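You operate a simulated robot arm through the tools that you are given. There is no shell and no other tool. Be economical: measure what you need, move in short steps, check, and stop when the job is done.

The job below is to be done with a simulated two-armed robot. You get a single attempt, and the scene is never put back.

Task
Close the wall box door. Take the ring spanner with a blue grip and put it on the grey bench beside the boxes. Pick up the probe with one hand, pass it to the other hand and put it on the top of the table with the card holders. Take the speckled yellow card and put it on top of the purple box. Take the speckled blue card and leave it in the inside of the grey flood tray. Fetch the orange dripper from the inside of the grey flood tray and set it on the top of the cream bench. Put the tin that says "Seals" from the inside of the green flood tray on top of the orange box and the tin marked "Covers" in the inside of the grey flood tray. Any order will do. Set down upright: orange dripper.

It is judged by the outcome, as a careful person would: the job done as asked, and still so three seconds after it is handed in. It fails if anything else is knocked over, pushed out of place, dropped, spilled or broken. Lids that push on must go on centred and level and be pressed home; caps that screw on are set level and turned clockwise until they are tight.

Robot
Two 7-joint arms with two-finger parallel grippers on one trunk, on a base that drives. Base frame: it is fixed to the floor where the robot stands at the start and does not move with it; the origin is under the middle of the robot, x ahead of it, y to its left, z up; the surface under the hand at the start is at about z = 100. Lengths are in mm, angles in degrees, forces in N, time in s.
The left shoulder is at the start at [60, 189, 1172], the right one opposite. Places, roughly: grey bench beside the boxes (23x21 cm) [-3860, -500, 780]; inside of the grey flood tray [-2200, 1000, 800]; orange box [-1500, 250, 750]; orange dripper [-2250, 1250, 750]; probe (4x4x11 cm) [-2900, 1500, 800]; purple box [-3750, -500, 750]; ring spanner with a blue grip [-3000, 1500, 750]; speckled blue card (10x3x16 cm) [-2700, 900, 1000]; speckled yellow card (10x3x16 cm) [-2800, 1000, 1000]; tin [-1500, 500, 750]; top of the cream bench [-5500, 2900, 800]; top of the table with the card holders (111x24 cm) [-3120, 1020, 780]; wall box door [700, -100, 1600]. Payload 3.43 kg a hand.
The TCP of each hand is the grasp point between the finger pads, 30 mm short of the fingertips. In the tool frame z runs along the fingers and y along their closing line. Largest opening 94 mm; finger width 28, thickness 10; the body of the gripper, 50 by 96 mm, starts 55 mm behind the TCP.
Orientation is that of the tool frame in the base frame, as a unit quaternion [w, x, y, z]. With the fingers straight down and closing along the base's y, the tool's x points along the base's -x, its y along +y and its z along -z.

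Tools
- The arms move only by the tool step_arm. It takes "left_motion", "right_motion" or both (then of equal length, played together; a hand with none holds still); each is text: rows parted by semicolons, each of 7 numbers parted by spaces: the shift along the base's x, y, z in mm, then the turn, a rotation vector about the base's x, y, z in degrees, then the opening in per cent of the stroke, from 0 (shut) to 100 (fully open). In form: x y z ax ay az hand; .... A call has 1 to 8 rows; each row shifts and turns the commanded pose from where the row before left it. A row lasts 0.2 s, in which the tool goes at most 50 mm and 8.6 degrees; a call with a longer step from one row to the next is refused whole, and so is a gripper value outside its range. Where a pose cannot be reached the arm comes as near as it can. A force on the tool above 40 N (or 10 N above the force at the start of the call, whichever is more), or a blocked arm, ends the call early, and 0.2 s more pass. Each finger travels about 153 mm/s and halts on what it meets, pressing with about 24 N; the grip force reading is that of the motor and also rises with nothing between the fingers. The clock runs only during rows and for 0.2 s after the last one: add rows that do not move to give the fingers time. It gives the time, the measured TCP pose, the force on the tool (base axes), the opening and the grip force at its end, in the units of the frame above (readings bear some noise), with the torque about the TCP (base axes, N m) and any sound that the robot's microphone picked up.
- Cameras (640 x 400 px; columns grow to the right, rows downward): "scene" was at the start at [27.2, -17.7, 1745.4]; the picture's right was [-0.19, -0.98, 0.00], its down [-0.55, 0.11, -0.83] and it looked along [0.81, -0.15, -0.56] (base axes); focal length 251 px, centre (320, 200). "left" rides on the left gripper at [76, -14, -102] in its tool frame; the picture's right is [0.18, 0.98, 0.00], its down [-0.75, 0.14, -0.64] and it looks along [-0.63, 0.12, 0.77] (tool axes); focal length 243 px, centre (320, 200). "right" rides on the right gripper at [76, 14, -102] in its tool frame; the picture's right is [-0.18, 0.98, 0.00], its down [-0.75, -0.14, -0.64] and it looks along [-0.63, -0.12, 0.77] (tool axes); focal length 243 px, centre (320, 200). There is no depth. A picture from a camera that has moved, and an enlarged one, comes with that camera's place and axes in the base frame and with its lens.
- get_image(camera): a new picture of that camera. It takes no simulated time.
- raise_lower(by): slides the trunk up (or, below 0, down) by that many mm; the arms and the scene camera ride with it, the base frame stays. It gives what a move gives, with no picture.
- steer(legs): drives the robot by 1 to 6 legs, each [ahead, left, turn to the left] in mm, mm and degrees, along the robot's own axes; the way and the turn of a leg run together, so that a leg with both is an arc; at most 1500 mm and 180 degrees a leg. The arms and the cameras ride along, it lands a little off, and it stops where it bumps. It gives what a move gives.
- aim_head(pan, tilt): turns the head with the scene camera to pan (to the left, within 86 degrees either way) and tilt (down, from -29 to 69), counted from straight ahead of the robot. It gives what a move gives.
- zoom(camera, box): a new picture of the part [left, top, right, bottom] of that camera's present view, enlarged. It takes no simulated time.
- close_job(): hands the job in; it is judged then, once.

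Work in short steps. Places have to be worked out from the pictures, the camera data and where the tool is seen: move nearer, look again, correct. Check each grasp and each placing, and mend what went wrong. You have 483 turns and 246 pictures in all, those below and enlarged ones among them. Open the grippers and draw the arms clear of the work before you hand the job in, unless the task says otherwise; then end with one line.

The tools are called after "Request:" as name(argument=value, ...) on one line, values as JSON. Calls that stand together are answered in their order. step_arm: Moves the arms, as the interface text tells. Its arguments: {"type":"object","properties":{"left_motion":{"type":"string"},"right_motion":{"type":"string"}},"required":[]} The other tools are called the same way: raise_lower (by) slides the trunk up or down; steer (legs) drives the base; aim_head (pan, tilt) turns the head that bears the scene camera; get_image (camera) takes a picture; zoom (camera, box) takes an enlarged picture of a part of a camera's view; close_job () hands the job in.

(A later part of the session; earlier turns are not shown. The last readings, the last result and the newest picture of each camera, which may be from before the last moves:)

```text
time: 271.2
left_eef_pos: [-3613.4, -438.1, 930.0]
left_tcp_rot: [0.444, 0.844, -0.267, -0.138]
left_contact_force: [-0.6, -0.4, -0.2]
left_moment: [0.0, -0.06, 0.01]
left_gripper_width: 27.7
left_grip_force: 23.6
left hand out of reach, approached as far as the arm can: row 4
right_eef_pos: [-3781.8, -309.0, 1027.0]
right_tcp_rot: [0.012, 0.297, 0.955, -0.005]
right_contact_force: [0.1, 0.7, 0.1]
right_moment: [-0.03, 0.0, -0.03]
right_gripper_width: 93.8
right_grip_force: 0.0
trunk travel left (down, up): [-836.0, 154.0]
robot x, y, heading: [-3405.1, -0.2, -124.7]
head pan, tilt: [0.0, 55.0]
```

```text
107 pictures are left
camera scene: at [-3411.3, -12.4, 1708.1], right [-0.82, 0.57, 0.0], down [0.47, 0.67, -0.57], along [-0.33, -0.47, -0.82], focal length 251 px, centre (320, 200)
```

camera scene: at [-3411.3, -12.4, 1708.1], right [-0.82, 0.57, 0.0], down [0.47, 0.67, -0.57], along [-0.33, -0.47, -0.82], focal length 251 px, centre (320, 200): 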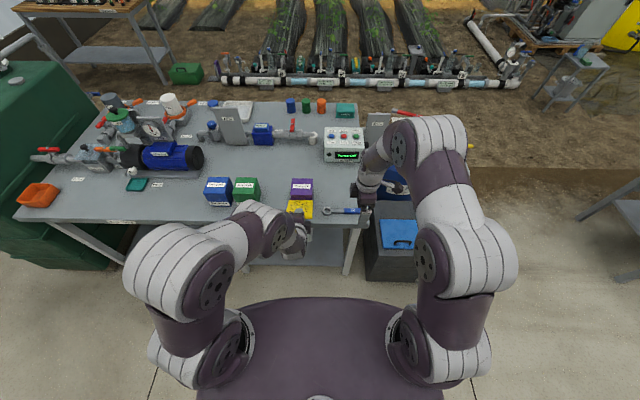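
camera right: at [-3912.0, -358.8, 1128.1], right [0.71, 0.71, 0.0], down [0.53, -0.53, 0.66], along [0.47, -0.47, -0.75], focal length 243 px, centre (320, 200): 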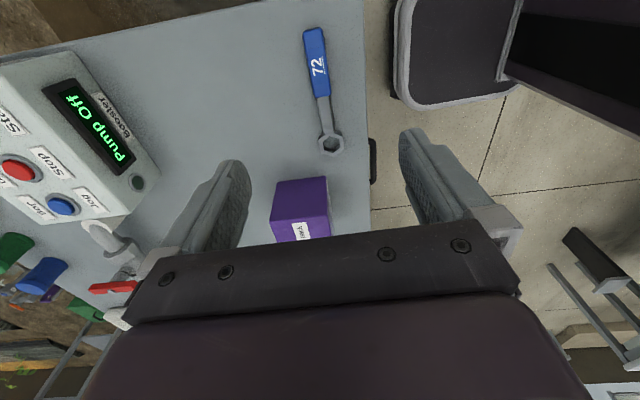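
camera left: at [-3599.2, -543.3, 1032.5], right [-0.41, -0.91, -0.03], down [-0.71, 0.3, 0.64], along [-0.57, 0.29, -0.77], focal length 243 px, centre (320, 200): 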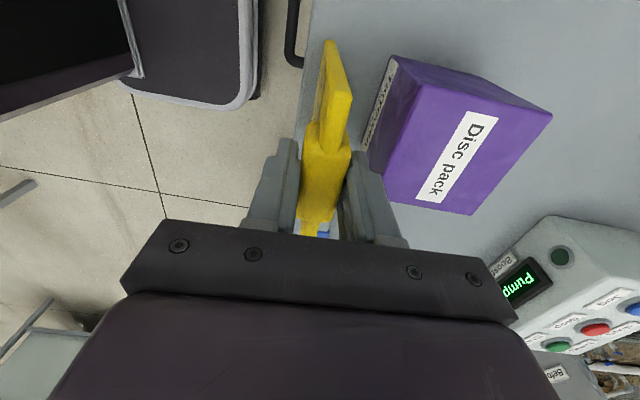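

That refused row meant the lift was skipped, but nothing was hit; the card is pitched 55° already. Now raise 90 mm and finish the pitch.

Request:
step_arm(left_motion="0 0 40 0 0 0 0;0 0 40 0 0 0 0;0 0 10 -6.6 4.5 0 0;0 0 0 -6.6 4.5 0 0;0 0 0 -6.6 4.5 0 0;0 0 0 -6.6 4.5 0 0;0 0 0 0 0 0 0")

Request:
get_image(camera="scene")

```text
time: 272.8
left_eef_pos: [-3713.5, -527.6, 1071.3]
left_tcp_rot: [0.659, 0.69, -0.22, -0.203]
left_contact_force: [-0.5, 0.0, -0.2]
left_moment: [0.05, -0.01, -0.02]
left_gripper_width: 27.9
left_grip_force: 23.9
left hand out of reach, approached as far as the arm can: row 4, 5, 6
right_eef_pos: [-3782.2, -308.2, 1027.5]
right_tcp_rot: [0.011, 0.296, 0.955, -0.005]
right_contact_force: [0.5, 0.4, 0.3]
right_moment: [0.01, 0.02, 0.03]
right_gripper_width: 94.0
right_grip_force: 0.1
trunk travel left (down, up): [-836.0, 154.0]
robot x, y, heading: [-3406.8, -1.0, -124.7]
head pan, tilt: [0.0, 55.0]
```

```text
106 pictures are left
camera scene: at [-3410.6, -11.5, 1708.1], right [-0.82, 0.57, 0.0], down [0.47, 0.67, -0.57], along [-0.33, -0.47, -0.82], focal length 251 px, centre (320, 200)
```

scene: 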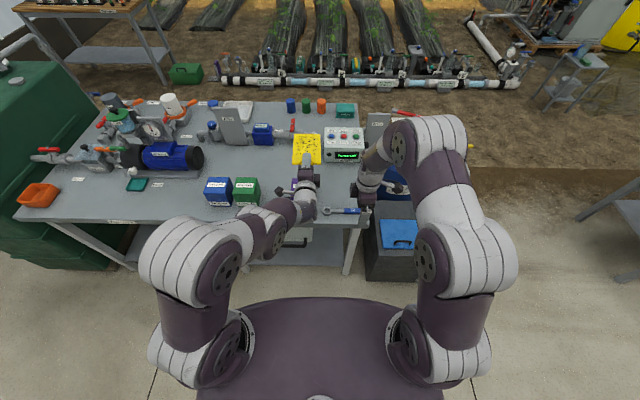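

Tool is now horizontal with the card flat. I raise the right hand out of the way, and shift the base back 38 / left 29 to align over the box.

Request:
step_arm(right_motion="0 0 45 0 0 0 100;0 0 45 0 0 0 100;0 0 45 0 0 0 100;0 0 45 0 0 0 100;0 0 0 0 0 0 100")

Request:
steer(legs=[[-38, 29, 0]])

Request:
get_image(camera="scene")

Request:
get_image(camera="left")

```text
time: 274.0
left_eef_pos: [-3715.9, -529.0, 1071.3]
left_tcp_rot: [0.658, 0.69, -0.221, -0.203]
left_contact_force: [0.3, -0.3, -0.5]
left_moment: [0.02, -0.02, -0.01]
left_gripper_width: 27.4
left_grip_force: 23.9
right_eef_pos: [-3782.6, -309.3, 1205.2]
right_tcp_rot: [0.011, 0.297, 0.955, -0.004]
right_contact_force: [-0.6, 0.0, 0.3]
right_moment: [0.01, -0.06, -0.02]
right_gripper_width: 94.1
right_grip_force: 0.0
trunk travel left (down, up): [-836.0, 154.0]
robot x, y, heading: [-3404.9, -0.8, -124.6]
head pan, tilt: [0.0, 55.0]
```

```text
time: 274.9
left_eef_pos: [-3674.1, -514.2, 1069.1]
left_tcp_rot: [0.657, 0.692, -0.221, -0.202]
left_contact_force: [-0.5, -0.5, -0.8]
left_moment: [0.02, -0.01, 0.03]
left_gripper_width: 27.6
left_grip_force: 23.8
right_eef_pos: [-3740.8, -296.8, 1203.1]
right_tcp_rot: [0.013, 0.297, 0.955, -0.003]
right_contact_force: [-0.8, -0.8, -0.5]
right_moment: [0.0, -0.03, -0.03]
right_gripper_width: 94.0
right_grip_force: 0.1
trunk travel left (down, up): [-836.0, 154.0]
robot x, y, heading: [-3360.1, 12.1, -124.7]
head pan, tilt: [0.0, 55.0]
```

```text
105 pictures are left
camera scene: at [-3373.3, -0.4, 1707.9], right [-0.82, 0.57, 0.0], down [0.47, 0.67, -0.57], along [-0.32, -0.47, -0.82], focal length 251 px, centre (320, 200)
```

scene: 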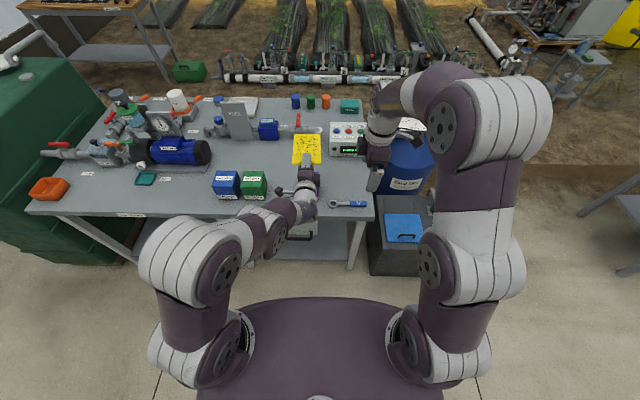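

```text
104 pictures are left
camera left: at [-3553.4, -473.9, 1059.8], right [0.11, -0.14, 0.98], down [-0.26, 0.95, 0.17], along [-0.96, -0.27, 0.07], focal length 243 px, centre (320, 200)
```

left: 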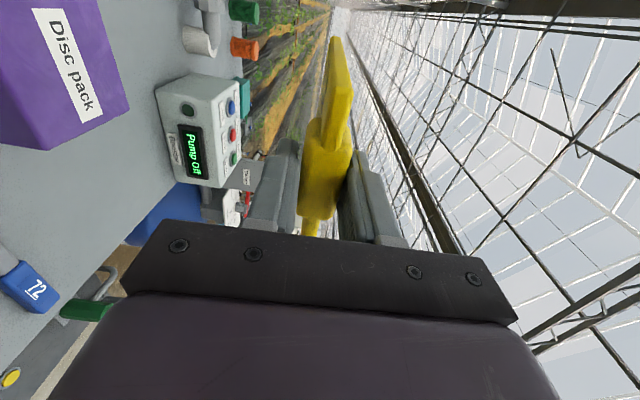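

Aligned: TCP f≈2436, l≈-2794. Lower the trunk 165 mm and inspect.

Request:
raise_lower(by=-165)

Request:
get_image(camera="left")

Request:
get_image(camera="scene")

```text
time: 276.8
left_eef_pos: [-3670.3, -513.7, 905.9]
left_tcp_rot: [0.659, 0.69, -0.22, -0.203]
left_contact_force: [-0.3, -0.2, -0.6]
left_moment: [0.05, -0.03, 0.02]
left_gripper_width: 27.7
left_grip_force: 23.9
right_eef_pos: [-3736.5, -295.7, 1040.2]
right_tcp_rot: [0.011, 0.297, 0.955, -0.004]
right_contact_force: [-0.6, -0.4, 0.3]
right_moment: [0.01, -0.01, 0.02]
right_gripper_width: 93.8
right_grip_force: 0.2
trunk travel left (down, up): [-671.0, 319.0]
robot x, y, heading: [-3358.7, 11.8, -124.9]
head pan, tilt: [0.0, 55.0]
```

```text
103 pictures are left
camera left: at [-3549.8, -472.6, 896.4], right [0.11, -0.14, 0.98], down [-0.26, 0.95, 0.17], along [-0.96, -0.27, 0.07], focal length 243 px, centre (320, 200)
```

left: 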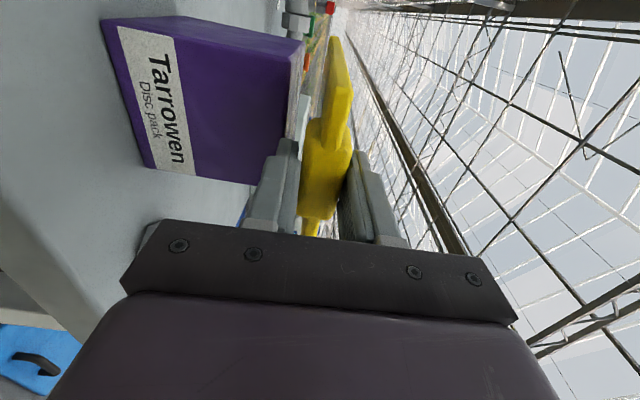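

```text
102 pictures are left
camera scene: at [-3367.2, 1.9, 1543.1], right [-0.82, 0.57, 0.0], down [0.47, 0.67, -0.57], along [-0.33, -0.47, -0.82], focal length 251 px, centre (320, 200)
```

scene: 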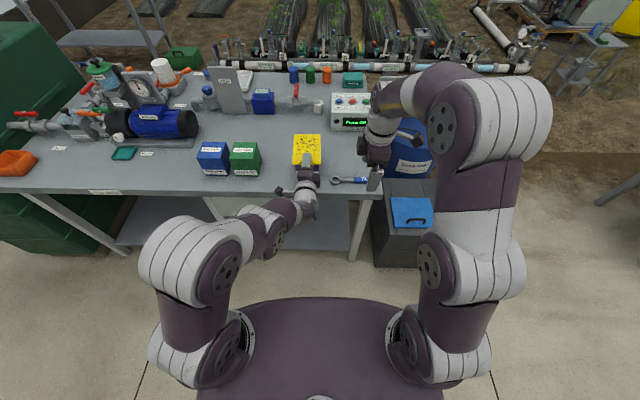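

Lower finger is in front of the box, card over its top. Lower a further 18 mm, then in small steps.

Request:
raise_lower(by=-16)

Request:
zoom(camera="left", box=[80, 0, 400, 260])

```text
time: 277.5
left_eef_pos: [-3669.9, -513.7, 890.9]
left_tcp_rot: [0.659, 0.691, -0.22, -0.202]
left_contact_force: [0.1, 0.1, 0.1]
left_moment: [0.04, -0.01, -0.01]
left_gripper_width: 27.5
left_grip_force: 23.9
right_eef_pos: [-3738.1, -295.7, 1024.6]
right_tcp_rot: [0.011, 0.296, 0.955, -0.005]
right_contact_force: [-0.2, -0.2, 0.2]
right_moment: [-0.03, 0.0, 0.0]
right_gripper_width: 94.0
right_grip_force: 0.2
trunk travel left (down, up): [-655.0, 335.0]
robot x, y, heading: [-3360.0, 13.5, -124.7]
head pan, tilt: [0.0, 55.0]
```

```text
1.54 times, centred on (240, 130) of left
camera zoom: at [-3549.7, -472.5, 880.3], right [0.11, -0.14, 0.98], down [-0.26, 0.95, 0.17], along [-0.96, -0.27, 0.07], focal length 373 px, centre (443, 308)
```

zoom: 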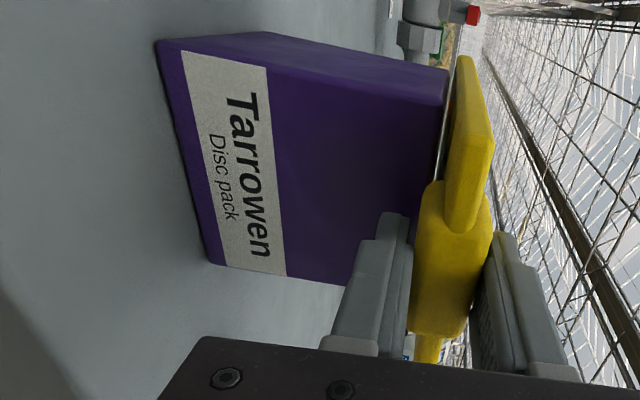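

Excellent view: card plate is just above the box top. Zoom from the scene camera to measure how much of the card is over the box.

Request:
zoom(camera="scene", box=[230, 110, 390, 230])

```text
3.33 times, centred on (310, 170) of scene
camera zoom: at [-3367.1, 2.0, 1527.0], right [-0.82, 0.57, 0.0], down [0.47, 0.67, -0.57], along [-0.33, -0.47, -0.82], focal length 837 px, centre (353, 300)
```

zoom: 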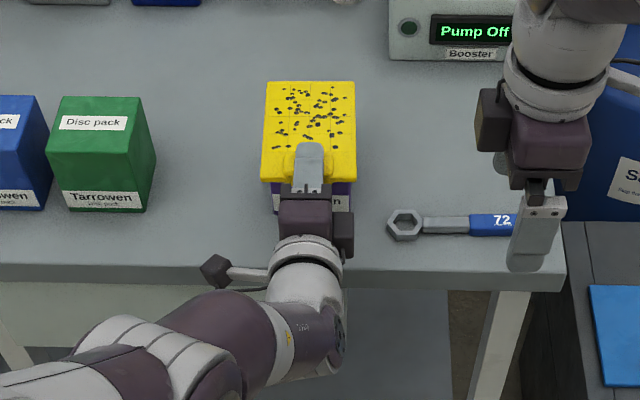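

Card spans f≈2424–2576; the box 2476–2564, so its centre of mass (≈2497) is over the box. Level it 2.5° and lower in small steps until contact.

Request:
step_arm(left_motion="-2 -3 0 -2 1.4 0 0;0 0 -2 0 0 0 0;0 0 -2 0 0 0 0;0 0 -2 0 0 0 0;0 0 0 0 0 0 0")

Request:
zoom(camera="left", box=[80, 0, 400, 260])

```text
time: 278.7
left_eef_pos: [-3677.2, -520.5, 884.5]
left_tcp_rot: [0.674, 0.676, -0.215, -0.207]
left_contact_force: [-0.4, -0.2, 0.8]
left_moment: [0.0, 0.08, 0.01]
left_gripper_width: 27.3
left_grip_force: 24.5
left hand out of reach, approached as far as the arm can: row 1
right_eef_pos: [-3737.2, -294.2, 1024.3]
right_tcp_rot: [0.012, 0.296, 0.955, -0.005]
right_contact_force: [0.0, 0.3, -0.2]
right_moment: [0.0, 0.03, 0.01]
right_gripper_width: 94.1
right_grip_force: 0.0
trunk travel left (down, up): [-655.0, 335.0]
robot x, y, heading: [-3360.2, 13.2, -124.5]
head pan, tilt: [0.0, 55.0]
```

```text
1.54 times, centred on (240, 130) of left
camera zoom: at [-3557.0, -480.2, 870.6], right [0.14, -0.1, 0.98], down [-0.26, 0.96, 0.14], along [-0.96, -0.27, 0.11], focal length 373 px, centre (443, 308)
```

zoom: 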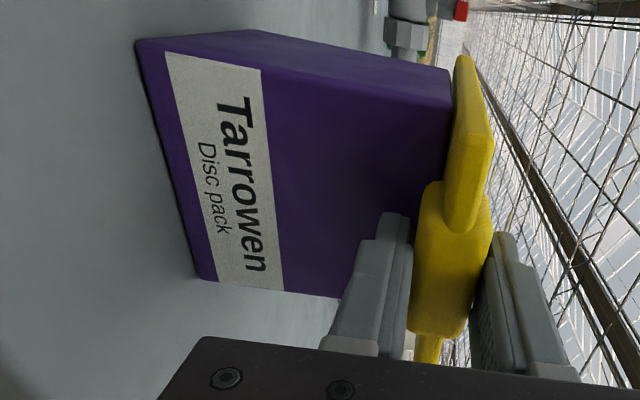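

Nearly touching. Two more millimetres.

Request:
step_arm(left_motion="0 0 -1.5 0 0 0 0;0 0 -1.5 0 0 0 0;0 0 -1 0 0 0 0;0 0 0 0 0 0 0")

```text
time: 279.7
left_eef_pos: [-3677.2, -520.0, 882.9]
left_tcp_rot: [0.675, 0.675, -0.213, -0.208]
left_contact_force: [0.0, -0.3, 13.1]
left_moment: [-0.21, 0.46, 0.01]
left_gripper_width: 27.6
left_grip_force: 23.8
right_eef_pos: [-3737.2, -293.0, 1025.5]
right_tcp_rot: [0.012, 0.297, 0.955, -0.006]
right_contact_force: [0.3, 0.4, -0.3]
right_moment: [-0.01, 0.02, 0.0]
right_gripper_width: 94.2
right_grip_force: 0.0
trunk travel left (down, up): [-655.0, 335.0]
robot x, y, heading: [-3356.5, 14.2, -125.0]
head pan, tilt: [0.0, 55.0]
```

Contact (13 N). Open gently to release.

Request:
step_arm(left_motion="0 0 1 0 0 0 34;0 0 0 0 0 0 40;0 0 0 0 0 0 50;0 0 0 0 0 0 60;0 0 0 0 0 0 60")

Request:
zoom(camera="left", box=[80, 0, 400, 260])

```text
time: 280.9
left_eef_pos: [-3677.0, -520.9, 881.9]
left_tcp_rot: [0.674, 0.676, -0.215, -0.207]
left_contact_force: [1.0, -0.6, 0.4]
left_moment: [0.03, 0.02, -0.03]
left_gripper_width: 56.3
left_grip_force: 0.1
right_eef_pos: [-3736.8, -294.5, 1022.9]
right_tcp_rot: [0.012, 0.296, 0.955, -0.004]
right_contact_force: [0.0, 0.3, -0.2]
right_moment: [-0.01, 0.01, -0.02]
right_gripper_width: 93.9
right_grip_force: 0.0
trunk travel left (down, up): [-655.0, 335.0]
robot x, y, heading: [-3361.2, 15.0, -124.7]
head pan, tilt: [0.0, 55.0]
```

```text
1.54 times, centred on (240, 130) of left
camera zoom: at [-3556.7, -480.2, 867.1], right [0.14, -0.11, 0.98], down [-0.26, 0.96, 0.14], along [-0.96, -0.27, 0.11], focal length 373 px, centre (443, 308)
```

zoom: 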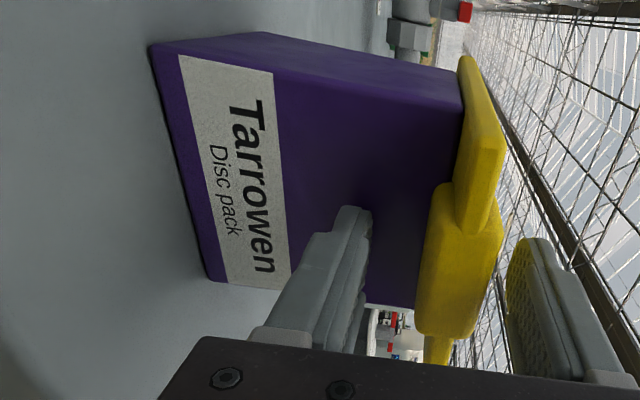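

Card lies flat and stable on the purple box. Back straight out with the base.

Request:
steer(legs=[[-200, 0, 0]])

Request:
get_image(camera="scene")

Request:
zoom(camera="scene", box=[230, 60, 390, 180])

```text
time: 282.5
left_eef_pos: [-3562.9, -356.5, 881.2]
left_tcp_rot: [0.674, 0.676, -0.215, -0.207]
left_contact_force: [-0.7, 0.2, 0.0]
left_moment: [0.01, 0.02, 0.0]
left_gripper_width: 56.6
left_grip_force: 0.0
right_eef_pos: [-3622.1, -128.5, 1024.0]
right_tcp_rot: [0.011, 0.296, 0.955, -0.005]
right_contact_force: [0.2, 0.8, -0.6]
right_moment: [-0.06, 0.02, 0.0]
right_gripper_width: 94.2
right_grip_force: 0.0
trunk travel left (down, up): [-655.0, 335.0]
robot x, y, heading: [-3248.1, 176.5, -124.8]
head pan, tilt: [0.0, 55.0]
```

```text
97 pictures are left
camera scene: at [-3252.6, 167.4, 1527.1], right [-0.82, 0.57, 0.0], down [0.47, 0.67, -0.57], along [-0.33, -0.47, -0.82], focal length 251 px, centre (320, 200)
```

scene: 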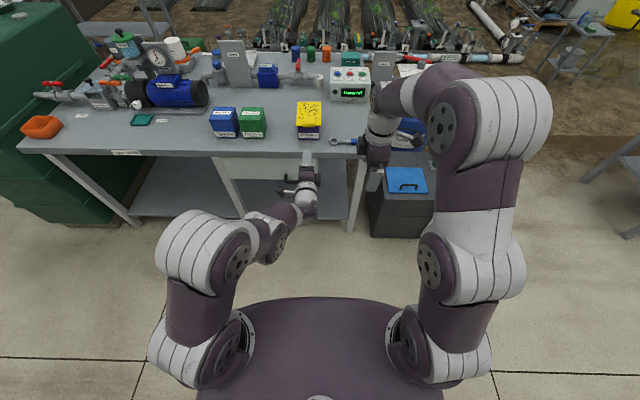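

```text
3.33 times, centred on (310, 120) of scene
camera zoom: at [-3252.6, 167.4, 1527.1], right [-0.82, 0.57, 0.0], down [0.47, 0.67, -0.57], along [-0.33, -0.47, -0.82], focal length 837 px, centre (353, 467)
```

zoom: 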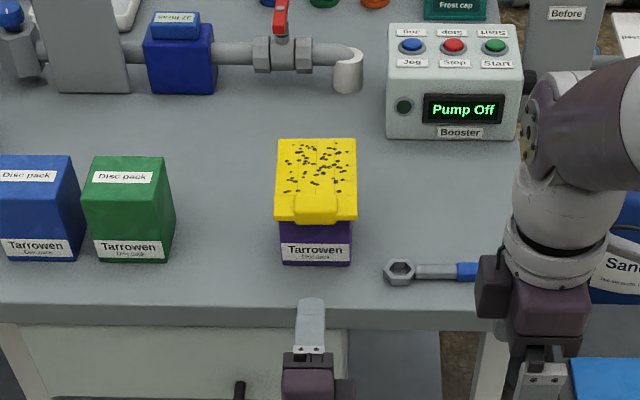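

Very good: card flat on the purple box, spanner beside it. Now raise the trunk and fold the left tool back to straight down.

Request:
raise_lower(by=180)

Request:
step_arm(left_motion="5 8 0 6.72 -4.67 0 100;5 8 0 6.72 -4.67 0 100;5 8 0 6.72 -4.67 0 100;5 8 0 6.72 -4.67 0 100;5 8 0 6.72 -4.67 0 100;5 8 0 6.72 -4.67 0 100;5 8 0 6.72 -4.67 0 100;5 8 0 6.72 -4.67 0 100")

Request:
step_arm(left_motion="5 8 0 6.72 -4.67 0 100;5 8 0 6.72 -4.67 0 100;0 0 0 6.5 -4.5 0 100;0 0 0 0 0 0 100")

```text
time: 284.5
left_eef_pos: [-3563.6, -357.8, 1060.5]
left_tcp_rot: [0.673, 0.676, -0.215, -0.206]
left_contact_force: [-0.5, -0.2, -0.8]
left_moment: [-0.01, -0.01, 0.0]
left_gripper_width: 56.6
left_grip_force: 0.0
right_eef_pos: [-3623.1, -128.8, 1204.0]
right_tcp_rot: [0.011, 0.298, 0.955, -0.004]
right_contact_force: [0.7, -0.3, -0.3]
right_moment: [0.03, 0.03, 0.0]
right_gripper_width: 93.9
right_grip_force: 0.1
trunk travel left (down, up): [-835.0, 155.0]
robot x, y, heading: [-3245.0, 176.9, -124.6]
head pan, tilt: [0.0, 55.0]
```

```text
time: 286.3
left_eef_pos: [-3523.0, -292.3, 1059.2]
left_tcp_rot: [0.199, 0.932, -0.297, -0.059]
left_contact_force: [0.5, 0.2, 1.3]
left_moment: [-0.03, 0.01, -0.01]
left_gripper_width: 94.0
left_grip_force: 0.1
right_eef_pos: [-3623.5, -130.4, 1203.5]
right_tcp_rot: [0.011, 0.297, 0.955, -0.004]
right_contact_force: [0.4, -0.8, -0.3]
right_moment: [0.02, 0.0, 0.01]
right_gripper_width: 93.8
right_grip_force: 0.0
trunk travel left (down, up): [-835.0, 155.0]
robot x, y, heading: [-3246.0, 176.2, -124.5]
head pan, tilt: [0.0, 55.0]
```

```text
time: 287.3
left_eef_pos: [-3512.8, -276.4, 1061.5]
left_tcp_rot: [-0.003, 0.953, -0.303, 0.0]
left_contact_force: [-0.4, 0.6, 0.5]
left_moment: [0.0, -0.04, -0.04]
left_gripper_width: 93.9
left_grip_force: 0.1
right_eef_pos: [-3622.8, -130.5, 1203.5]
right_tcp_rot: [0.011, 0.297, 0.955, -0.004]
right_contact_force: [0.0, 0.8, 0.7]
right_moment: [-0.01, 0.01, 0.01]
right_gripper_width: 94.2
right_grip_force: 0.0
trunk travel left (down, up): [-835.0, 155.0]
robot x, y, heading: [-3246.2, 178.4, -124.8]
head pan, tilt: [0.0, 55.0]
```

Now the blue card with the right hand (keeps me away from the post). Turn back to the card table and approach.

Request:
steer(legs=[[0, 0, 179.6], [250, 25, 0]])

Request:
aim_head(pan=0, tilt=45)

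Request:
get_image(camera="scene")

Request:
get_image(camera="right")

```text
time: 296.4
left_eef_pos: [-2856.9, 850.9, 1060.5]
left_tcp_rot: [-0.002, 0.305, 0.952, -0.001]
left_contact_force: [-0.6, -0.2, 0.2]
left_moment: [-0.03, -0.02, 0.0]
left_gripper_width: 94.0
left_grip_force: 0.2
right_eef_pos: [-2748.0, 703.6, 1205.2]
right_tcp_rot: [-0.005, 0.955, -0.297, -0.011]
right_contact_force: [0.2, 0.9, 0.0]
right_moment: [0.02, 0.04, 0.0]
right_gripper_width: 94.1
right_grip_force: 0.1
trunk travel left (down, up): [-835.0, 155.0]
robot x, y, heading: [-3123.8, 395.2, 55.3]
head pan, tilt: [0.0, 55.0]
```

```text
time: 297.1
left_eef_pos: [-2857.0, 851.4, 1062.0]
left_tcp_rot: [-0.001, 0.306, 0.952, -0.001]
left_contact_force: [0.7, 1.4, -0.7]
left_moment: [-0.02, 0.0, 0.02]
left_gripper_width: 93.9
left_grip_force: 0.0
right_eef_pos: [-2748.0, 704.6, 1204.2]
right_tcp_rot: [-0.004, 0.955, -0.297, -0.011]
right_contact_force: [1.3, -0.8, 0.1]
right_moment: [-0.02, -0.01, 0.01]
right_gripper_width: 94.1
right_grip_force: 0.1
trunk travel left (down, up): [-835.0, 155.0]
robot x, y, heading: [-3124.6, 394.0, 55.4]
head pan, tilt: [0.0, 45.0]
```

```text
95 pictures are left
camera scene: at [-3112.4, 414.1, 1720.4], right [0.82, -0.57, 0.0], down [-0.4, -0.58, -0.71], along [0.4, 0.58, -0.71], focal length 251 px, centre (320, 200)
```

scene: 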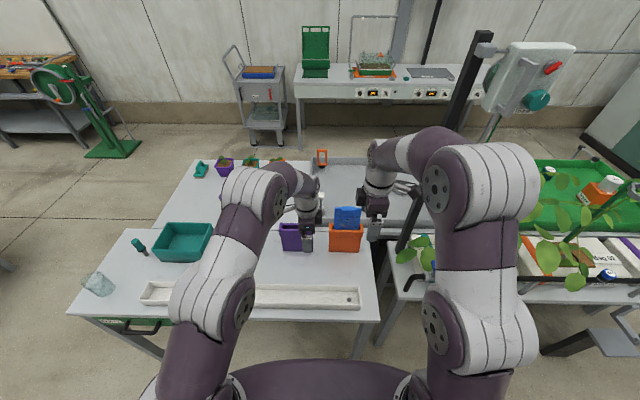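

```text
94 pictures are left
camera right: at [-2691.3, 647.1, 1304.3], right [-0.71, -0.7, 0.0], down [-0.53, 0.53, 0.66], along [-0.47, 0.47, -0.75], focal length 243 px, centre (320, 200)
```

right: 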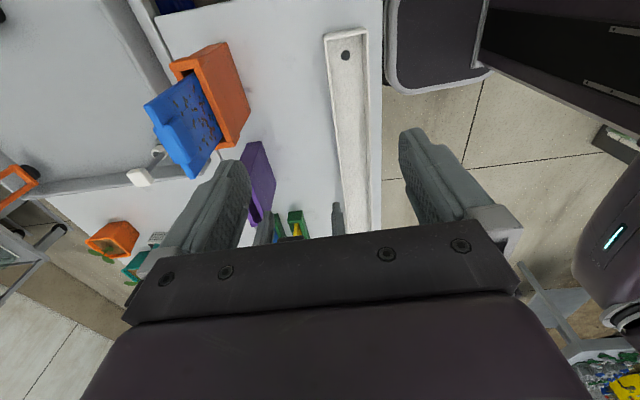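

Zoom on the blue card in both views.

Request:
zoom(camera="right", box=[120, 30, 280, 200])

Request:
zoom(camera="scene", box=[270, 180, 430, 280])

```text
2.35 times, centred on (200, 115) of right
camera zoom: at [-2691.3, 647.1, 1304.3], right [-0.71, -0.7, 0.0], down [-0.53, 0.53, 0.66], along [-0.47, 0.47, -0.75], focal length 571 px, centre (602, 400)
```

zoom: 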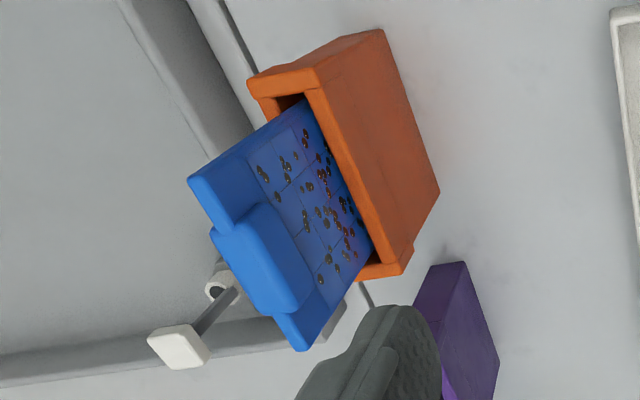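

```text
4.00 times, centred on (350, 230) of scene
camera zoom: at [-3112.4, 414.1, 1720.4], right [0.82, -0.57, 0.0], down [-0.4, -0.58, -0.71], along [0.4, 0.58, -0.71], focal length 1004 px, centre (200, 80)
```

zoom: 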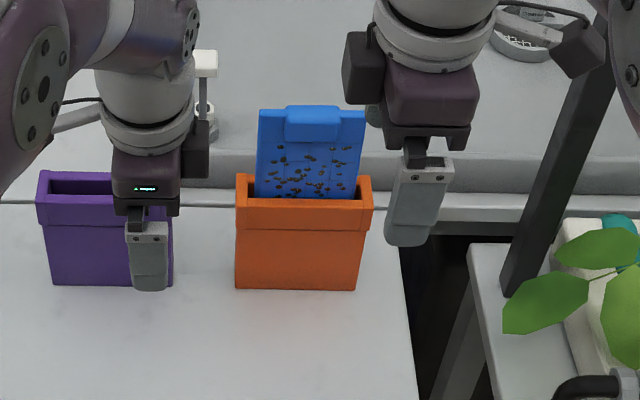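

Blue card triangulated: top mid (-2667,877,1041), lean ~3°. Advance 110 mm and place the right hand above.

Request:
steer(legs=[[110, 0, 0]])

Request:
step_arm(right_motion="0 0 -20 -1.8 -0.3 0 100;0 0 -20 -1.7 -0.3 0 100;0 0 0 0 0 0 100")

```text
time: 298.4
left_eef_pos: [-2794.4, 941.3, 1060.8]
left_tcp_rot: [0.0, 0.304, 0.953, -0.002]
left_contact_force: [0.2, 0.7, 0.7]
left_moment: [0.03, 0.02, 0.01]
left_gripper_width: 94.1
left_grip_force: 0.0
right_eef_pos: [-2684.5, 794.5, 1204.3]
right_tcp_rot: [-0.004, 0.955, -0.298, -0.011]
right_contact_force: [0.2, 0.2, 0.1]
right_moment: [0.02, -0.01, 0.02]
right_gripper_width: 94.0
right_grip_force: 0.1
trunk travel left (down, up): [-835.0, 155.0]
robot x, y, heading: [-3066.0, 488.9, 55.3]
head pan, tilt: [0.0, 45.0]
```

```text
time: 299.1
left_eef_pos: [-2793.8, 943.3, 1060.8]
left_tcp_rot: [-0.002, 0.304, 0.953, -0.002]
left_contact_force: [-0.1, -0.7, 0.5]
left_moment: [0.01, -0.02, 0.0]
left_gripper_width: 93.9
left_grip_force: 0.0
right_eef_pos: [-2684.9, 795.0, 1165.1]
right_tcp_rot: [0.024, 0.954, -0.298, 0.003]
right_contact_force: [0.3, -0.3, 0.1]
right_moment: [0.02, 0.0, 0.01]
right_gripper_width: 93.9
right_grip_force: 0.1
trunk travel left (down, up): [-835.0, 155.0]
robot x, y, heading: [-3060.6, 487.1, 55.3]
head pan, tilt: [0.0, 45.0]
```

Move over the card.

Request:
step_arm(right_motion="7 29 -15 0 0 0 100;7 29 -15 0 0 0 100;7 28 -15 0 0 0 100;0 0 0 0 0 0 100")

Request:
get_image(camera="right")

```text
time: 300.1
left_eef_pos: [-2793.4, 941.8, 1060.9]
left_tcp_rot: [-0.001, 0.304, 0.953, -0.002]
left_contact_force: [-0.3, -0.2, -0.5]
left_moment: [0.02, 0.02, 0.02]
left_gripper_width: 94.2
left_grip_force: 0.1
right_eef_pos: [-2669.2, 869.6, 1110.5]
right_tcp_rot: [0.023, 0.954, -0.298, 0.002]
right_contact_force: [-0.1, -0.8, 0.2]
right_moment: [-0.01, 0.0, 0.01]
right_gripper_width: 94.1
right_grip_force: 0.1
right hand out of reach, approached as far as the arm can: row 3
trunk travel left (down, up): [-835.0, 155.0]
robot x, y, heading: [-3064.0, 487.9, 55.1]
head pan, tilt: [0.0, 45.0]
```

```text
91 pictures are left
camera right: at [-2614.1, 819.0, 1215.1], right [-0.71, -0.7, 0.04], down [-0.53, 0.57, 0.62], along [-0.46, 0.42, -0.78], focal length 243 px, centre (320, 200)
```

right: 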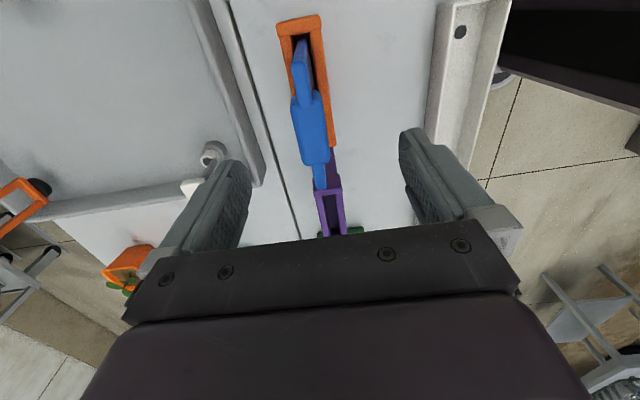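

Card is between the jaws; descend to z≈1042 while correcting 12 mm.

Request:
step_arm(right_motion="0 0 -25 0 0 0 100;2 5 -22 0 0 0 100;3 6 -21 0 0 0 100;0 0 0 0 0 0 100")

Request:
get_image(camera="right")

```text
time: 301.1
left_eef_pos: [-2794.8, 942.7, 1061.6]
left_tcp_rot: [-0.001, 0.304, 0.953, -0.002]
left_contact_force: [0.7, 0.9, -0.5]
left_moment: [-0.02, 0.0, -0.01]
left_gripper_width: 94.0
left_grip_force: 0.0
right_eef_pos: [-2664.1, 881.5, 1042.1]
right_tcp_rot: [0.023, 0.954, -0.298, 0.002]
right_contact_force: [0.8, 0.1, -1.2]
right_moment: [0.0, 0.03, 0.0]
right_gripper_width: 94.2
right_grip_force: 0.1
trunk travel left (down, up): [-835.0, 155.0]
robot x, y, heading: [-3066.5, 486.1, 55.3]
head pan, tilt: [0.0, 45.0]
```

```text
90 pictures are left
camera right: at [-2608.9, 830.0, 1146.9], right [-0.71, -0.7, 0.04], down [-0.53, 0.57, 0.62], along [-0.46, 0.42, -0.78], focal length 243 px, centre (320, 200)
```

right: 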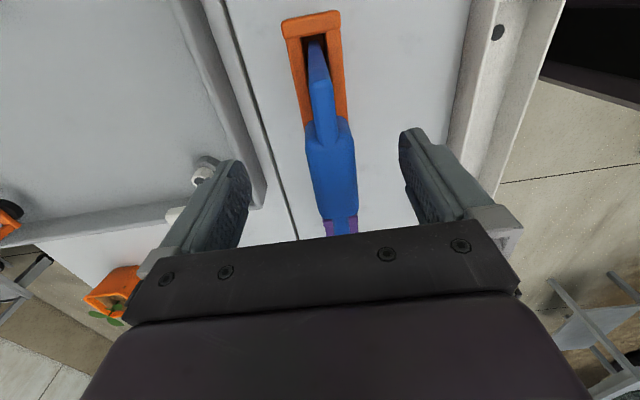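

Centered. Close on the tab.

Request:
step_arm(right_motion="0 0 0 0 0 0 50;0 0 0 0 0 0 20;0 0 0 0 0 0 0;0 0 0 0 0 0 0")

Request:
raise_lower(by=30)

Request:
raise_lower(by=115)

Request:
get_image(camera="right")

Request:
get_image(camera="scene")

```text
time: 302.1
left_eef_pos: [-2794.5, 942.2, 1059.3]
left_tcp_rot: [-0.001, 0.304, 0.953, -0.001]
left_contact_force: [0.1, 0.6, 0.4]
left_moment: [0.0, 0.0, 0.04]
left_gripper_width: 93.8
left_grip_force: 0.0
right_eef_pos: [-2663.8, 881.7, 1043.1]
right_tcp_rot: [0.024, 0.954, -0.298, 0.003]
right_contact_force: [-0.3, 0.3, 0.2]
right_moment: [0.03, 0.02, 0.0]
right_gripper_width: 27.6
right_grip_force: 24.4
trunk travel left (down, up): [-835.0, 155.0]
robot x, y, heading: [-3059.7, 487.1, 55.5]
head pan, tilt: [0.0, 45.0]
```

```text
time: 302.9
left_eef_pos: [-2793.5, 942.3, 1091.1]
left_tcp_rot: [-0.002, 0.304, 0.953, -0.002]
left_contact_force: [0.4, -0.7, -0.2]
left_moment: [0.02, -0.01, 0.01]
left_gripper_width: 94.0
left_grip_force: 0.1
right_eef_pos: [-2663.6, 880.2, 1072.4]
right_tcp_rot: [0.024, 0.955, -0.296, 0.004]
right_contact_force: [-0.3, -1.2, -1.0]
right_moment: [-0.02, -0.01, -0.02]
right_gripper_width: 27.5
right_grip_force: 24.1
trunk travel left (down, up): [-865.0, 125.0]
robot x, y, heading: [-3062.4, 491.0, 54.8]
head pan, tilt: [0.0, 45.0]
```

```text
time: 304.4
left_eef_pos: [-2793.8, 942.6, 1205.1]
left_tcp_rot: [-0.001, 0.304, 0.953, -0.002]
left_contact_force: [1.0, -0.3, -1.0]
left_moment: [-0.01, 0.0, -0.01]
left_gripper_width: 94.1
left_grip_force: 0.2
right_eef_pos: [-2664.3, 882.4, 1187.3]
right_tcp_rot: [0.023, 0.954, -0.297, 0.002]
right_contact_force: [-0.1, -0.7, -0.7]
right_moment: [-0.01, -0.05, 0.01]
right_gripper_width: 27.5
right_grip_force: 24.2
trunk travel left (down, up): [-980.0, 10.0]
robot x, y, heading: [-3064.8, 486.6, 55.4]
head pan, tilt: [0.0, 45.0]
```

```text
89 pictures are left
camera right: at [-2608.6, 830.4, 1291.9], right [-0.71, -0.7, 0.04], down [-0.53, 0.57, 0.62], along [-0.46, 0.42, -0.78], focal length 243 px, centre (320, 200)
```

right: 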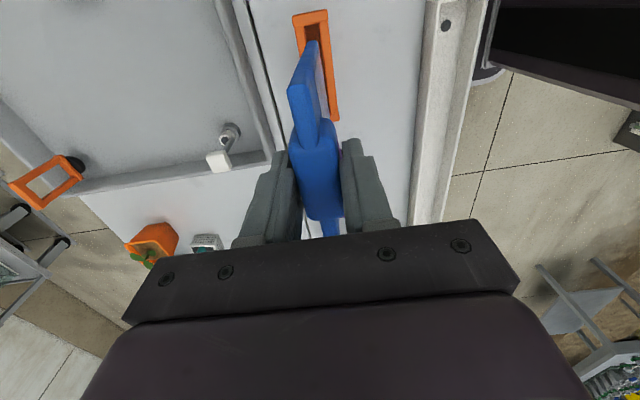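

```text
88 pictures are left
camera scene: at [-3049.5, 504.6, 1865.4], right [0.82, -0.57, 0.0], down [-0.4, -0.58, -0.71], along [0.4, 0.58, -0.71], focal length 251 px, centre (320, 200)
```

scene: 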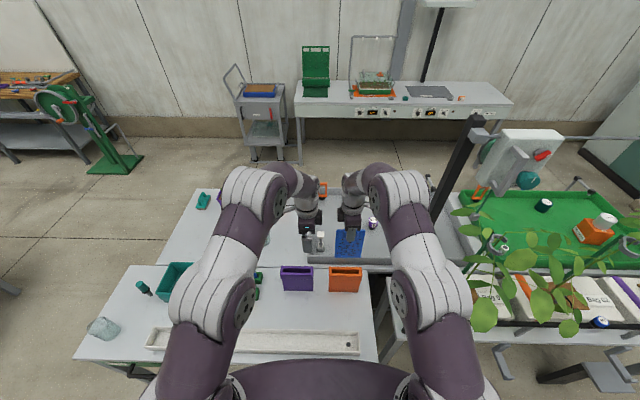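

Blue card out, holder fine. Drive back around the end of the tables to the corridor side of the grey tray.

Request:
steer(legs=[[-330, 0, 0], [0, 1470, 0], [1100, 0, 0], [1050, 0, 0], [0, 0, 179.5]])

Request:
aim_head(pan=40, tilt=30)

Request:
get_image(camera="scene")

```text
time: 331.1
left_eef_pos: [-3500.9, 2391.1, 1204.9]
left_tcp_rot: [-0.002, 0.954, -0.298, 0.001]
left_contact_force: [0.9, 1.2, -0.3]
left_moment: [0.02, 0.01, -0.01]
left_gripper_width: 94.0
left_grip_force: 0.0
right_eef_pos: [-3632.9, 2449.3, 1188.2]
right_tcp_rot: [-0.002, 0.292, 0.956, 0.023]
right_contact_force: [0.0, 0.9, -0.7]
right_moment: [0.0, -0.03, 0.03]
right_gripper_width: 27.7
right_grip_force: 24.2
trunk travel left (down, up): [-980.0, 10.0]
robot x, y, heading: [-3238.9, 2845.7, -123.8]
head pan, tilt: [0.0, 45.0]
```

```text
time: 332.1
left_eef_pos: [-3501.0, 2389.9, 1206.3]
left_tcp_rot: [-0.002, 0.955, -0.297, 0.002]
left_contact_force: [0.5, 0.3, -0.9]
left_moment: [-0.01, 0.0, 0.0]
left_gripper_width: 93.6
left_grip_force: 0.0
right_eef_pos: [-3632.2, 2449.8, 1187.8]
right_tcp_rot: [-0.003, 0.292, 0.956, 0.024]
right_contact_force: [0.7, 0.0, -0.5]
right_moment: [0.01, 0.0, -0.01]
right_gripper_width: 27.7
right_grip_force: 23.9
trunk travel left (down, up): [-980.0, 10.0]
robot x, y, heading: [-3239.2, 2845.2, -124.0]
head pan, tilt: [40.0, 30.0]
```

```text
87 pictures are left
camera scene: at [-3196.3, 2806.3, 1888.1], right [-0.99, -0.1, 0.0], down [-0.05, 0.5, -0.87], along [0.09, -0.86, -0.5], focal length 251 px, centre (320, 200)
```

scene: 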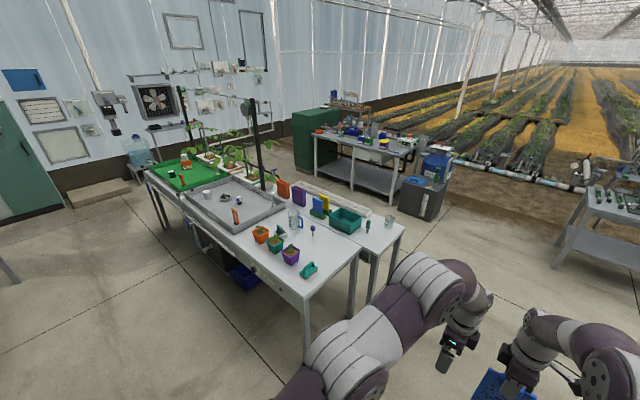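

Slide left 1880 mm to face the grey tray.

Request:
steer(legs=[[0, 1000, 0], [0, 880, 0]])

Request:
aim_head(pan=0, tilt=40)

Request:
get_image(camera="scene")

```text
time: 341.6
left_eef_pos: [-1936.4, 1342.1, 1206.3]
left_tcp_rot: [-0.002, 0.955, -0.296, 0.002]
left_contact_force: [0.8, -0.4, 0.4]
left_moment: [-0.01, -0.01, 0.0]
left_gripper_width: 94.1
left_grip_force: 0.1
right_eef_pos: [-2068.2, 1400.8, 1188.0]
right_tcp_rot: [-0.002, 0.29, 0.957, 0.023]
right_contact_force: [0.4, -0.2, -0.7]
right_moment: [-0.01, 0.02, 0.0]
right_gripper_width: 27.4
right_grip_force: 23.8
trunk travel left (down, up): [-980.0, 10.0]
robot x, y, heading: [-1675.4, 1804.1, -123.7]
head pan, tilt: [40.0, 30.0]
```

```text
time: 342.6
left_eef_pos: [-1937.0, 1341.0, 1206.6]
left_tcp_rot: [-0.001, 0.955, -0.297, 0.002]
left_contact_force: [-0.9, -0.4, -0.4]
left_moment: [0.0, -0.05, 0.01]
left_gripper_width: 93.8
left_grip_force: 0.0
right_eef_pos: [-2068.3, 1400.4, 1189.0]
right_tcp_rot: [-0.003, 0.289, 0.957, 0.024]
right_contact_force: [0.4, 0.0, 0.0]
right_moment: [0.01, 0.0, -0.01]
right_gripper_width: 27.8
right_grip_force: 24.5
trunk travel left (down, up): [-980.0, 10.0]
robot x, y, heading: [-1677.1, 1800.1, -123.9]
head pan, tilt: [0.0, 40.0]
```

```text
86 pictures are left
camera scene: at [-1690.8, 1778.4, 1872.8], right [-0.83, 0.56, 0.0], down [0.36, 0.53, -0.77], along [-0.43, -0.64, -0.64], focal length 251 px, centre (320, 200)
```

scene: 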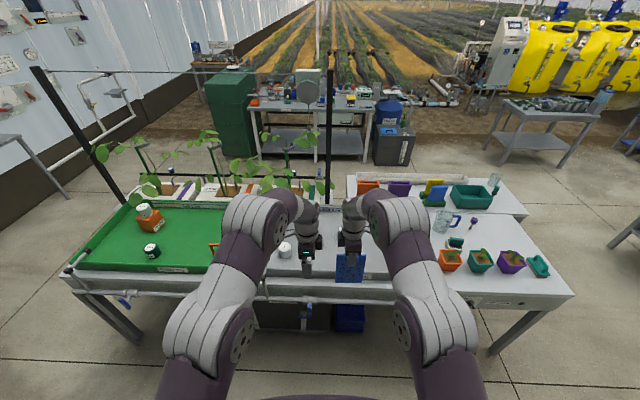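

Now pitch the right tool up by ~65° (25° below horizontal) here, well above the bench.

Request:
step_arm(right_motion="0 0 0 -6.8 4.57 0 0;0 0 0 -6.8 4.57 0 0;0 0 0 -6.8 4.57 0 0;0 0 0 -6.8 4.57 0 0;0 0 0 -6.8 4.57 0 0;0 0 0 -6.8 4.57 0 0;0 0 0 -6.8 4.57 0 0;0 0 0 -6.8 4.57 0 0")

Request:
get_image(camera="scene")

Request:
get_image(camera="right")

```text
time: 344.4
left_eef_pos: [-1936.3, 1342.1, 1206.7]
left_tcp_rot: [0.0, 0.955, -0.296, 0.001]
left_contact_force: [1.1, -0.8, 0.1]
left_moment: [0.01, 0.01, 0.03]
left_gripper_width: 94.2
left_grip_force: 0.0
right_eef_pos: [-2066.8, 1399.5, 1188.2]
right_tcp_rot: [-0.16, 0.251, 0.814, -0.499]
right_contact_force: [0.3, 0.4, -0.7]
right_moment: [0.02, -0.04, 0.01]
right_gripper_width: 27.5
right_grip_force: 23.5
trunk travel left (down, up): [-980.0, 10.0]
robot x, y, heading: [-1676.1, 1800.9, -123.9]
head pan, tilt: [0.0, 40.0]
```

```text
85 pictures are left
camera scene: at [-1690.3, 1778.9, 1872.8], right [-0.83, 0.56, 0.0], down [0.36, 0.53, -0.77], along [-0.43, -0.64, -0.64], focal length 251 px, centre (320, 200)
```

scene: 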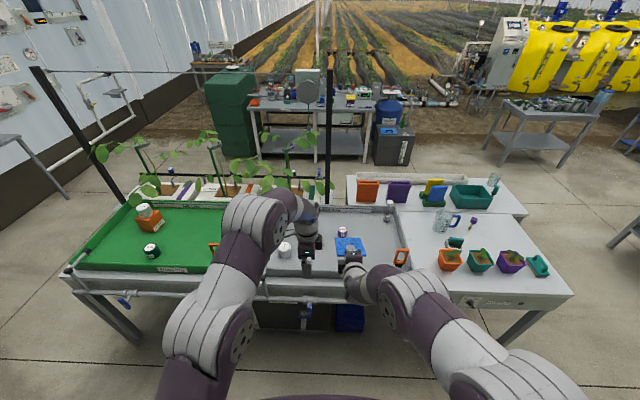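

```text
84 pictures are left
camera right: at [-2074.1, 1523.2, 1222.3], right [0.4, 0.26, -0.88], down [0.91, -0.01, 0.41], along [0.1, -0.96, -0.25], focal length 243 px, centre (320, 200)
```

right: 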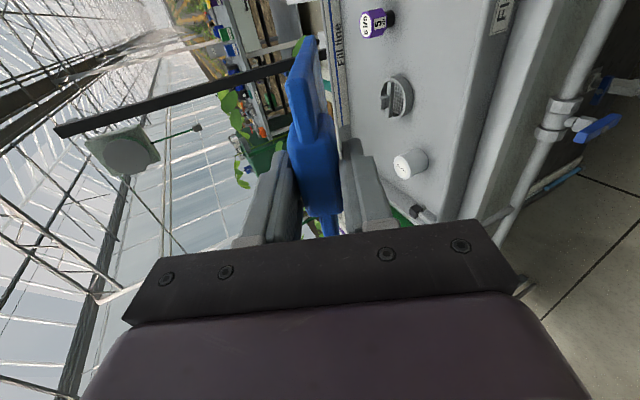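

Tool is 27° below horizontal. Retract the left hand a bit, then advance 215 mm over the tray.

Request:
step_arm(left_motion="26 39 0 0 0 0 100;26 39 0 0 0 0 100;26 39 0 0 0 0 100;0 0 0 0 0 0 100")

Request:
steer(legs=[[215, 0, 0]])

Request:
raise_lower(by=-250)

Request:
get_image(camera="scene")

Request:
get_image(camera="right")

```text
time: 345.4
left_eef_pos: [-1857.4, 1459.1, 1205.4]
left_tcp_rot: [-0.002, 0.955, -0.296, 0.002]
left_contact_force: [0.2, 0.7, 0.9]
left_moment: [0.0, -0.02, 0.01]
left_gripper_width: 94.0
left_grip_force: 0.0
right_eef_pos: [-2068.7, 1399.1, 1188.1]
right_tcp_rot: [-0.162, 0.252, 0.814, -0.497]
right_contact_force: [0.2, -0.1, -1.0]
right_moment: [0.02, -0.02, 0.0]
right_gripper_width: 27.6
right_grip_force: 24.0
trunk travel left (down, up): [-980.0, 10.0]
robot x, y, heading: [-1677.0, 1796.3, -123.9]
head pan, tilt: [0.0, 40.0]
```

```text
time: 347.1
left_eef_pos: [-1977.4, 1282.2, 1208.1]
left_tcp_rot: [-0.001, 0.955, -0.297, 0.0]
left_contact_force: [0.6, -0.1, 0.2]
left_moment: [-0.05, 0.03, -0.01]
left_gripper_width: 94.2
left_grip_force: 0.0
right_eef_pos: [-2185.5, 1223.2, 1189.4]
right_tcp_rot: [-0.161, 0.251, 0.814, -0.499]
right_contact_force: [0.1, 0.6, -0.8]
right_moment: [0.01, -0.04, 0.0]
right_gripper_width: 27.6
right_grip_force: 24.1
trunk travel left (down, up): [-980.0, 10.0]
robot x, y, heading: [-1793.5, 1617.1, -123.5]
head pan, tilt: [0.0, 40.0]
```

```text
time: 349.7
left_eef_pos: [-1979.4, 1278.8, 955.7]
left_tcp_rot: [-0.001, 0.955, -0.297, 0.001]
left_contact_force: [-0.2, 0.1, -1.0]
left_moment: [0.02, -0.04, 0.02]
left_gripper_width: 94.2
left_grip_force: 0.1
right_eef_pos: [-2186.4, 1221.0, 938.1]
right_tcp_rot: [-0.161, 0.251, 0.814, -0.498]
right_contact_force: [-0.3, -0.7, 0.2]
right_moment: [0.02, 0.01, 0.0]
right_gripper_width: 27.6
right_grip_force: 24.1
trunk travel left (down, up): [-730.0, 260.0]
robot x, y, heading: [-1795.1, 1622.9, -123.8]
head pan, tilt: [0.0, 40.0]
```

```text
83 pictures are left
camera scene: at [-1810.2, 1599.5, 1622.8], right [-0.83, 0.56, 0.0], down [0.36, 0.53, -0.77], along [-0.43, -0.64, -0.64], focal length 251 px, centre (320, 200)
```

scene: 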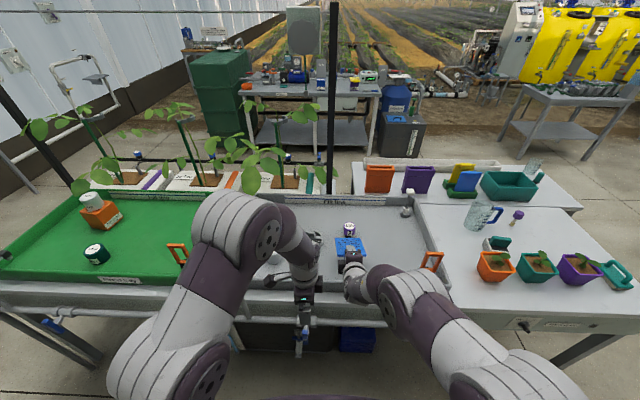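

```text
82 pictures are left
camera right: at [-2193.8, 1343.7, 972.3], right [0.4, 0.27, -0.88], down [0.91, -0.01, 0.41], along [0.1, -0.96, -0.25], focal length 243 px, centre (320, 200)
```

right: 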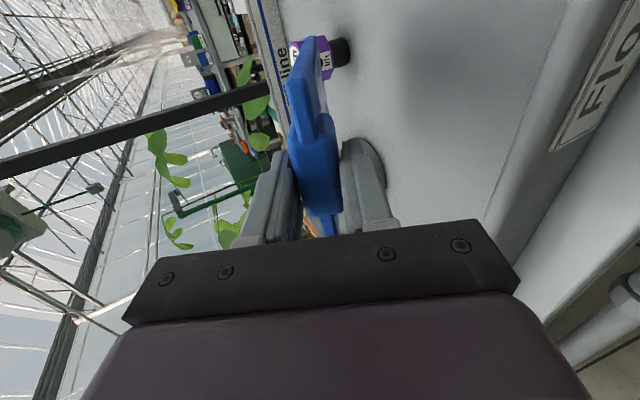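

Positions check out: card lands at l≈-2497, f≈155–320, clear of the drain and purple dripper. Steepen 5°, advance 12 mm, and lower 45 mm.

Request:
step_arm(right_motion="-7 -10 0 4.2 -2.8 0 0;0 0 -20 0 0 0 0;0 0 -25 0 0 0 0;0 0 0 0 0 0 0")

Request:
get_image(camera="right")

Request:
zoom(camera="scene", box=[260, 190, 460, 320])

```text
time: 350.7
left_eef_pos: [-1977.6, 1278.9, 957.0]
left_tcp_rot: [-0.001, 0.955, -0.298, 0.002]
left_contact_force: [0.4, -0.1, -0.1]
left_moment: [0.03, 0.01, 0.01]
left_gripper_width: 93.9
left_grip_force: 0.1
right_eef_pos: [-2194.2, 1212.4, 892.3]
right_tcp_rot: [-0.15, 0.258, 0.836, -0.46]
right_contact_force: [0.2, 0.6, -1.2]
right_moment: [0.01, 0.0, -0.04]
right_gripper_width: 27.7
right_grip_force: 24.3
trunk travel left (down, up): [-730.0, 260.0]
robot x, y, heading: [-1794.0, 1620.6, -123.3]
head pan, tilt: [0.0, 40.0]
```

```text
81 pictures are left
camera right: at [-2203.0, 1331.2, 935.8], right [0.44, 0.33, -0.84], down [0.89, -0.05, 0.45], along [0.11, -0.94, -0.31], focal length 243 px, centre (320, 200)
```

right: 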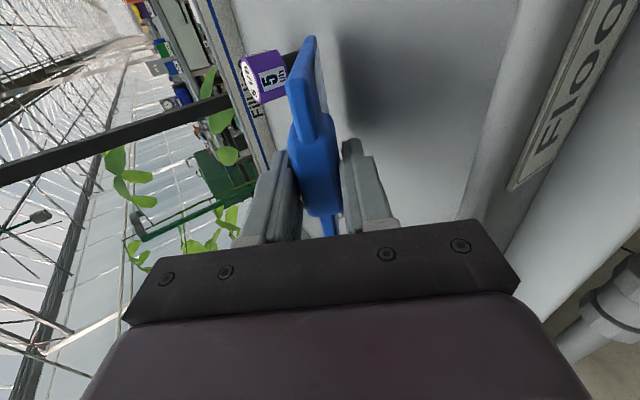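

```text
3.08 times, centred on (360, 255) of scene
camera zoom: at [-1810.0, 1599.8, 1622.8], right [-0.83, 0.56, 0.0], down [0.36, 0.53, -0.77], along [-0.43, -0.64, -0.64], focal length 772 px, centre (197, 31)
```

zoom: 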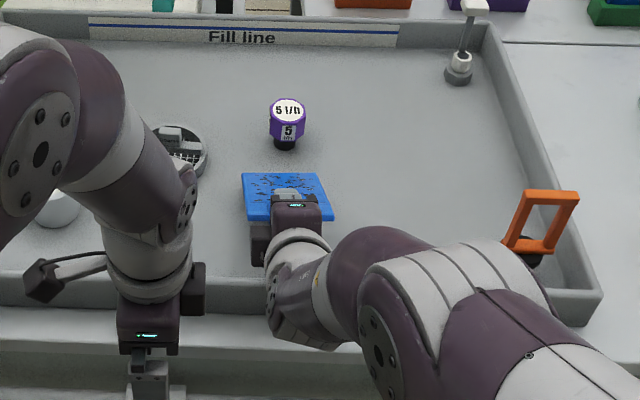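

Clear of everything. Lower slowly to contact of the far edge.

Request:
step_arm(right_motion="0 0 -8 0 0 0 0;0 0 -6 0 0 0 0;0 0 -4 0 0 0 0;0 0 -3 0 0 0 0;0 0 -3 0 0 0 0;0 0 0 0 0 0 0")

```text
time: 352.1
left_eef_pos: [-1977.9, 1279.7, 955.6]
left_tcp_rot: [-0.002, 0.955, -0.297, 0.001]
left_contact_force: [-0.2, -0.4, -0.3]
left_moment: [-0.01, -0.03, -0.04]
left_gripper_width: 93.8
left_grip_force: 0.1
right_eef_pos: [-2193.4, 1211.2, 868.5]
right_tcp_rot: [-0.151, 0.257, 0.835, -0.462]
right_contact_force: [0.2, 0.0, 2.0]
right_moment: [-0.21, 0.07, 0.02]
right_gripper_width: 27.9
right_grip_force: 24.1
trunk travel left (down, up): [-730.0, 260.0]
robot x, y, heading: [-1795.0, 1624.7, -123.6]
head pan, tilt: [0.0, 40.0]
```

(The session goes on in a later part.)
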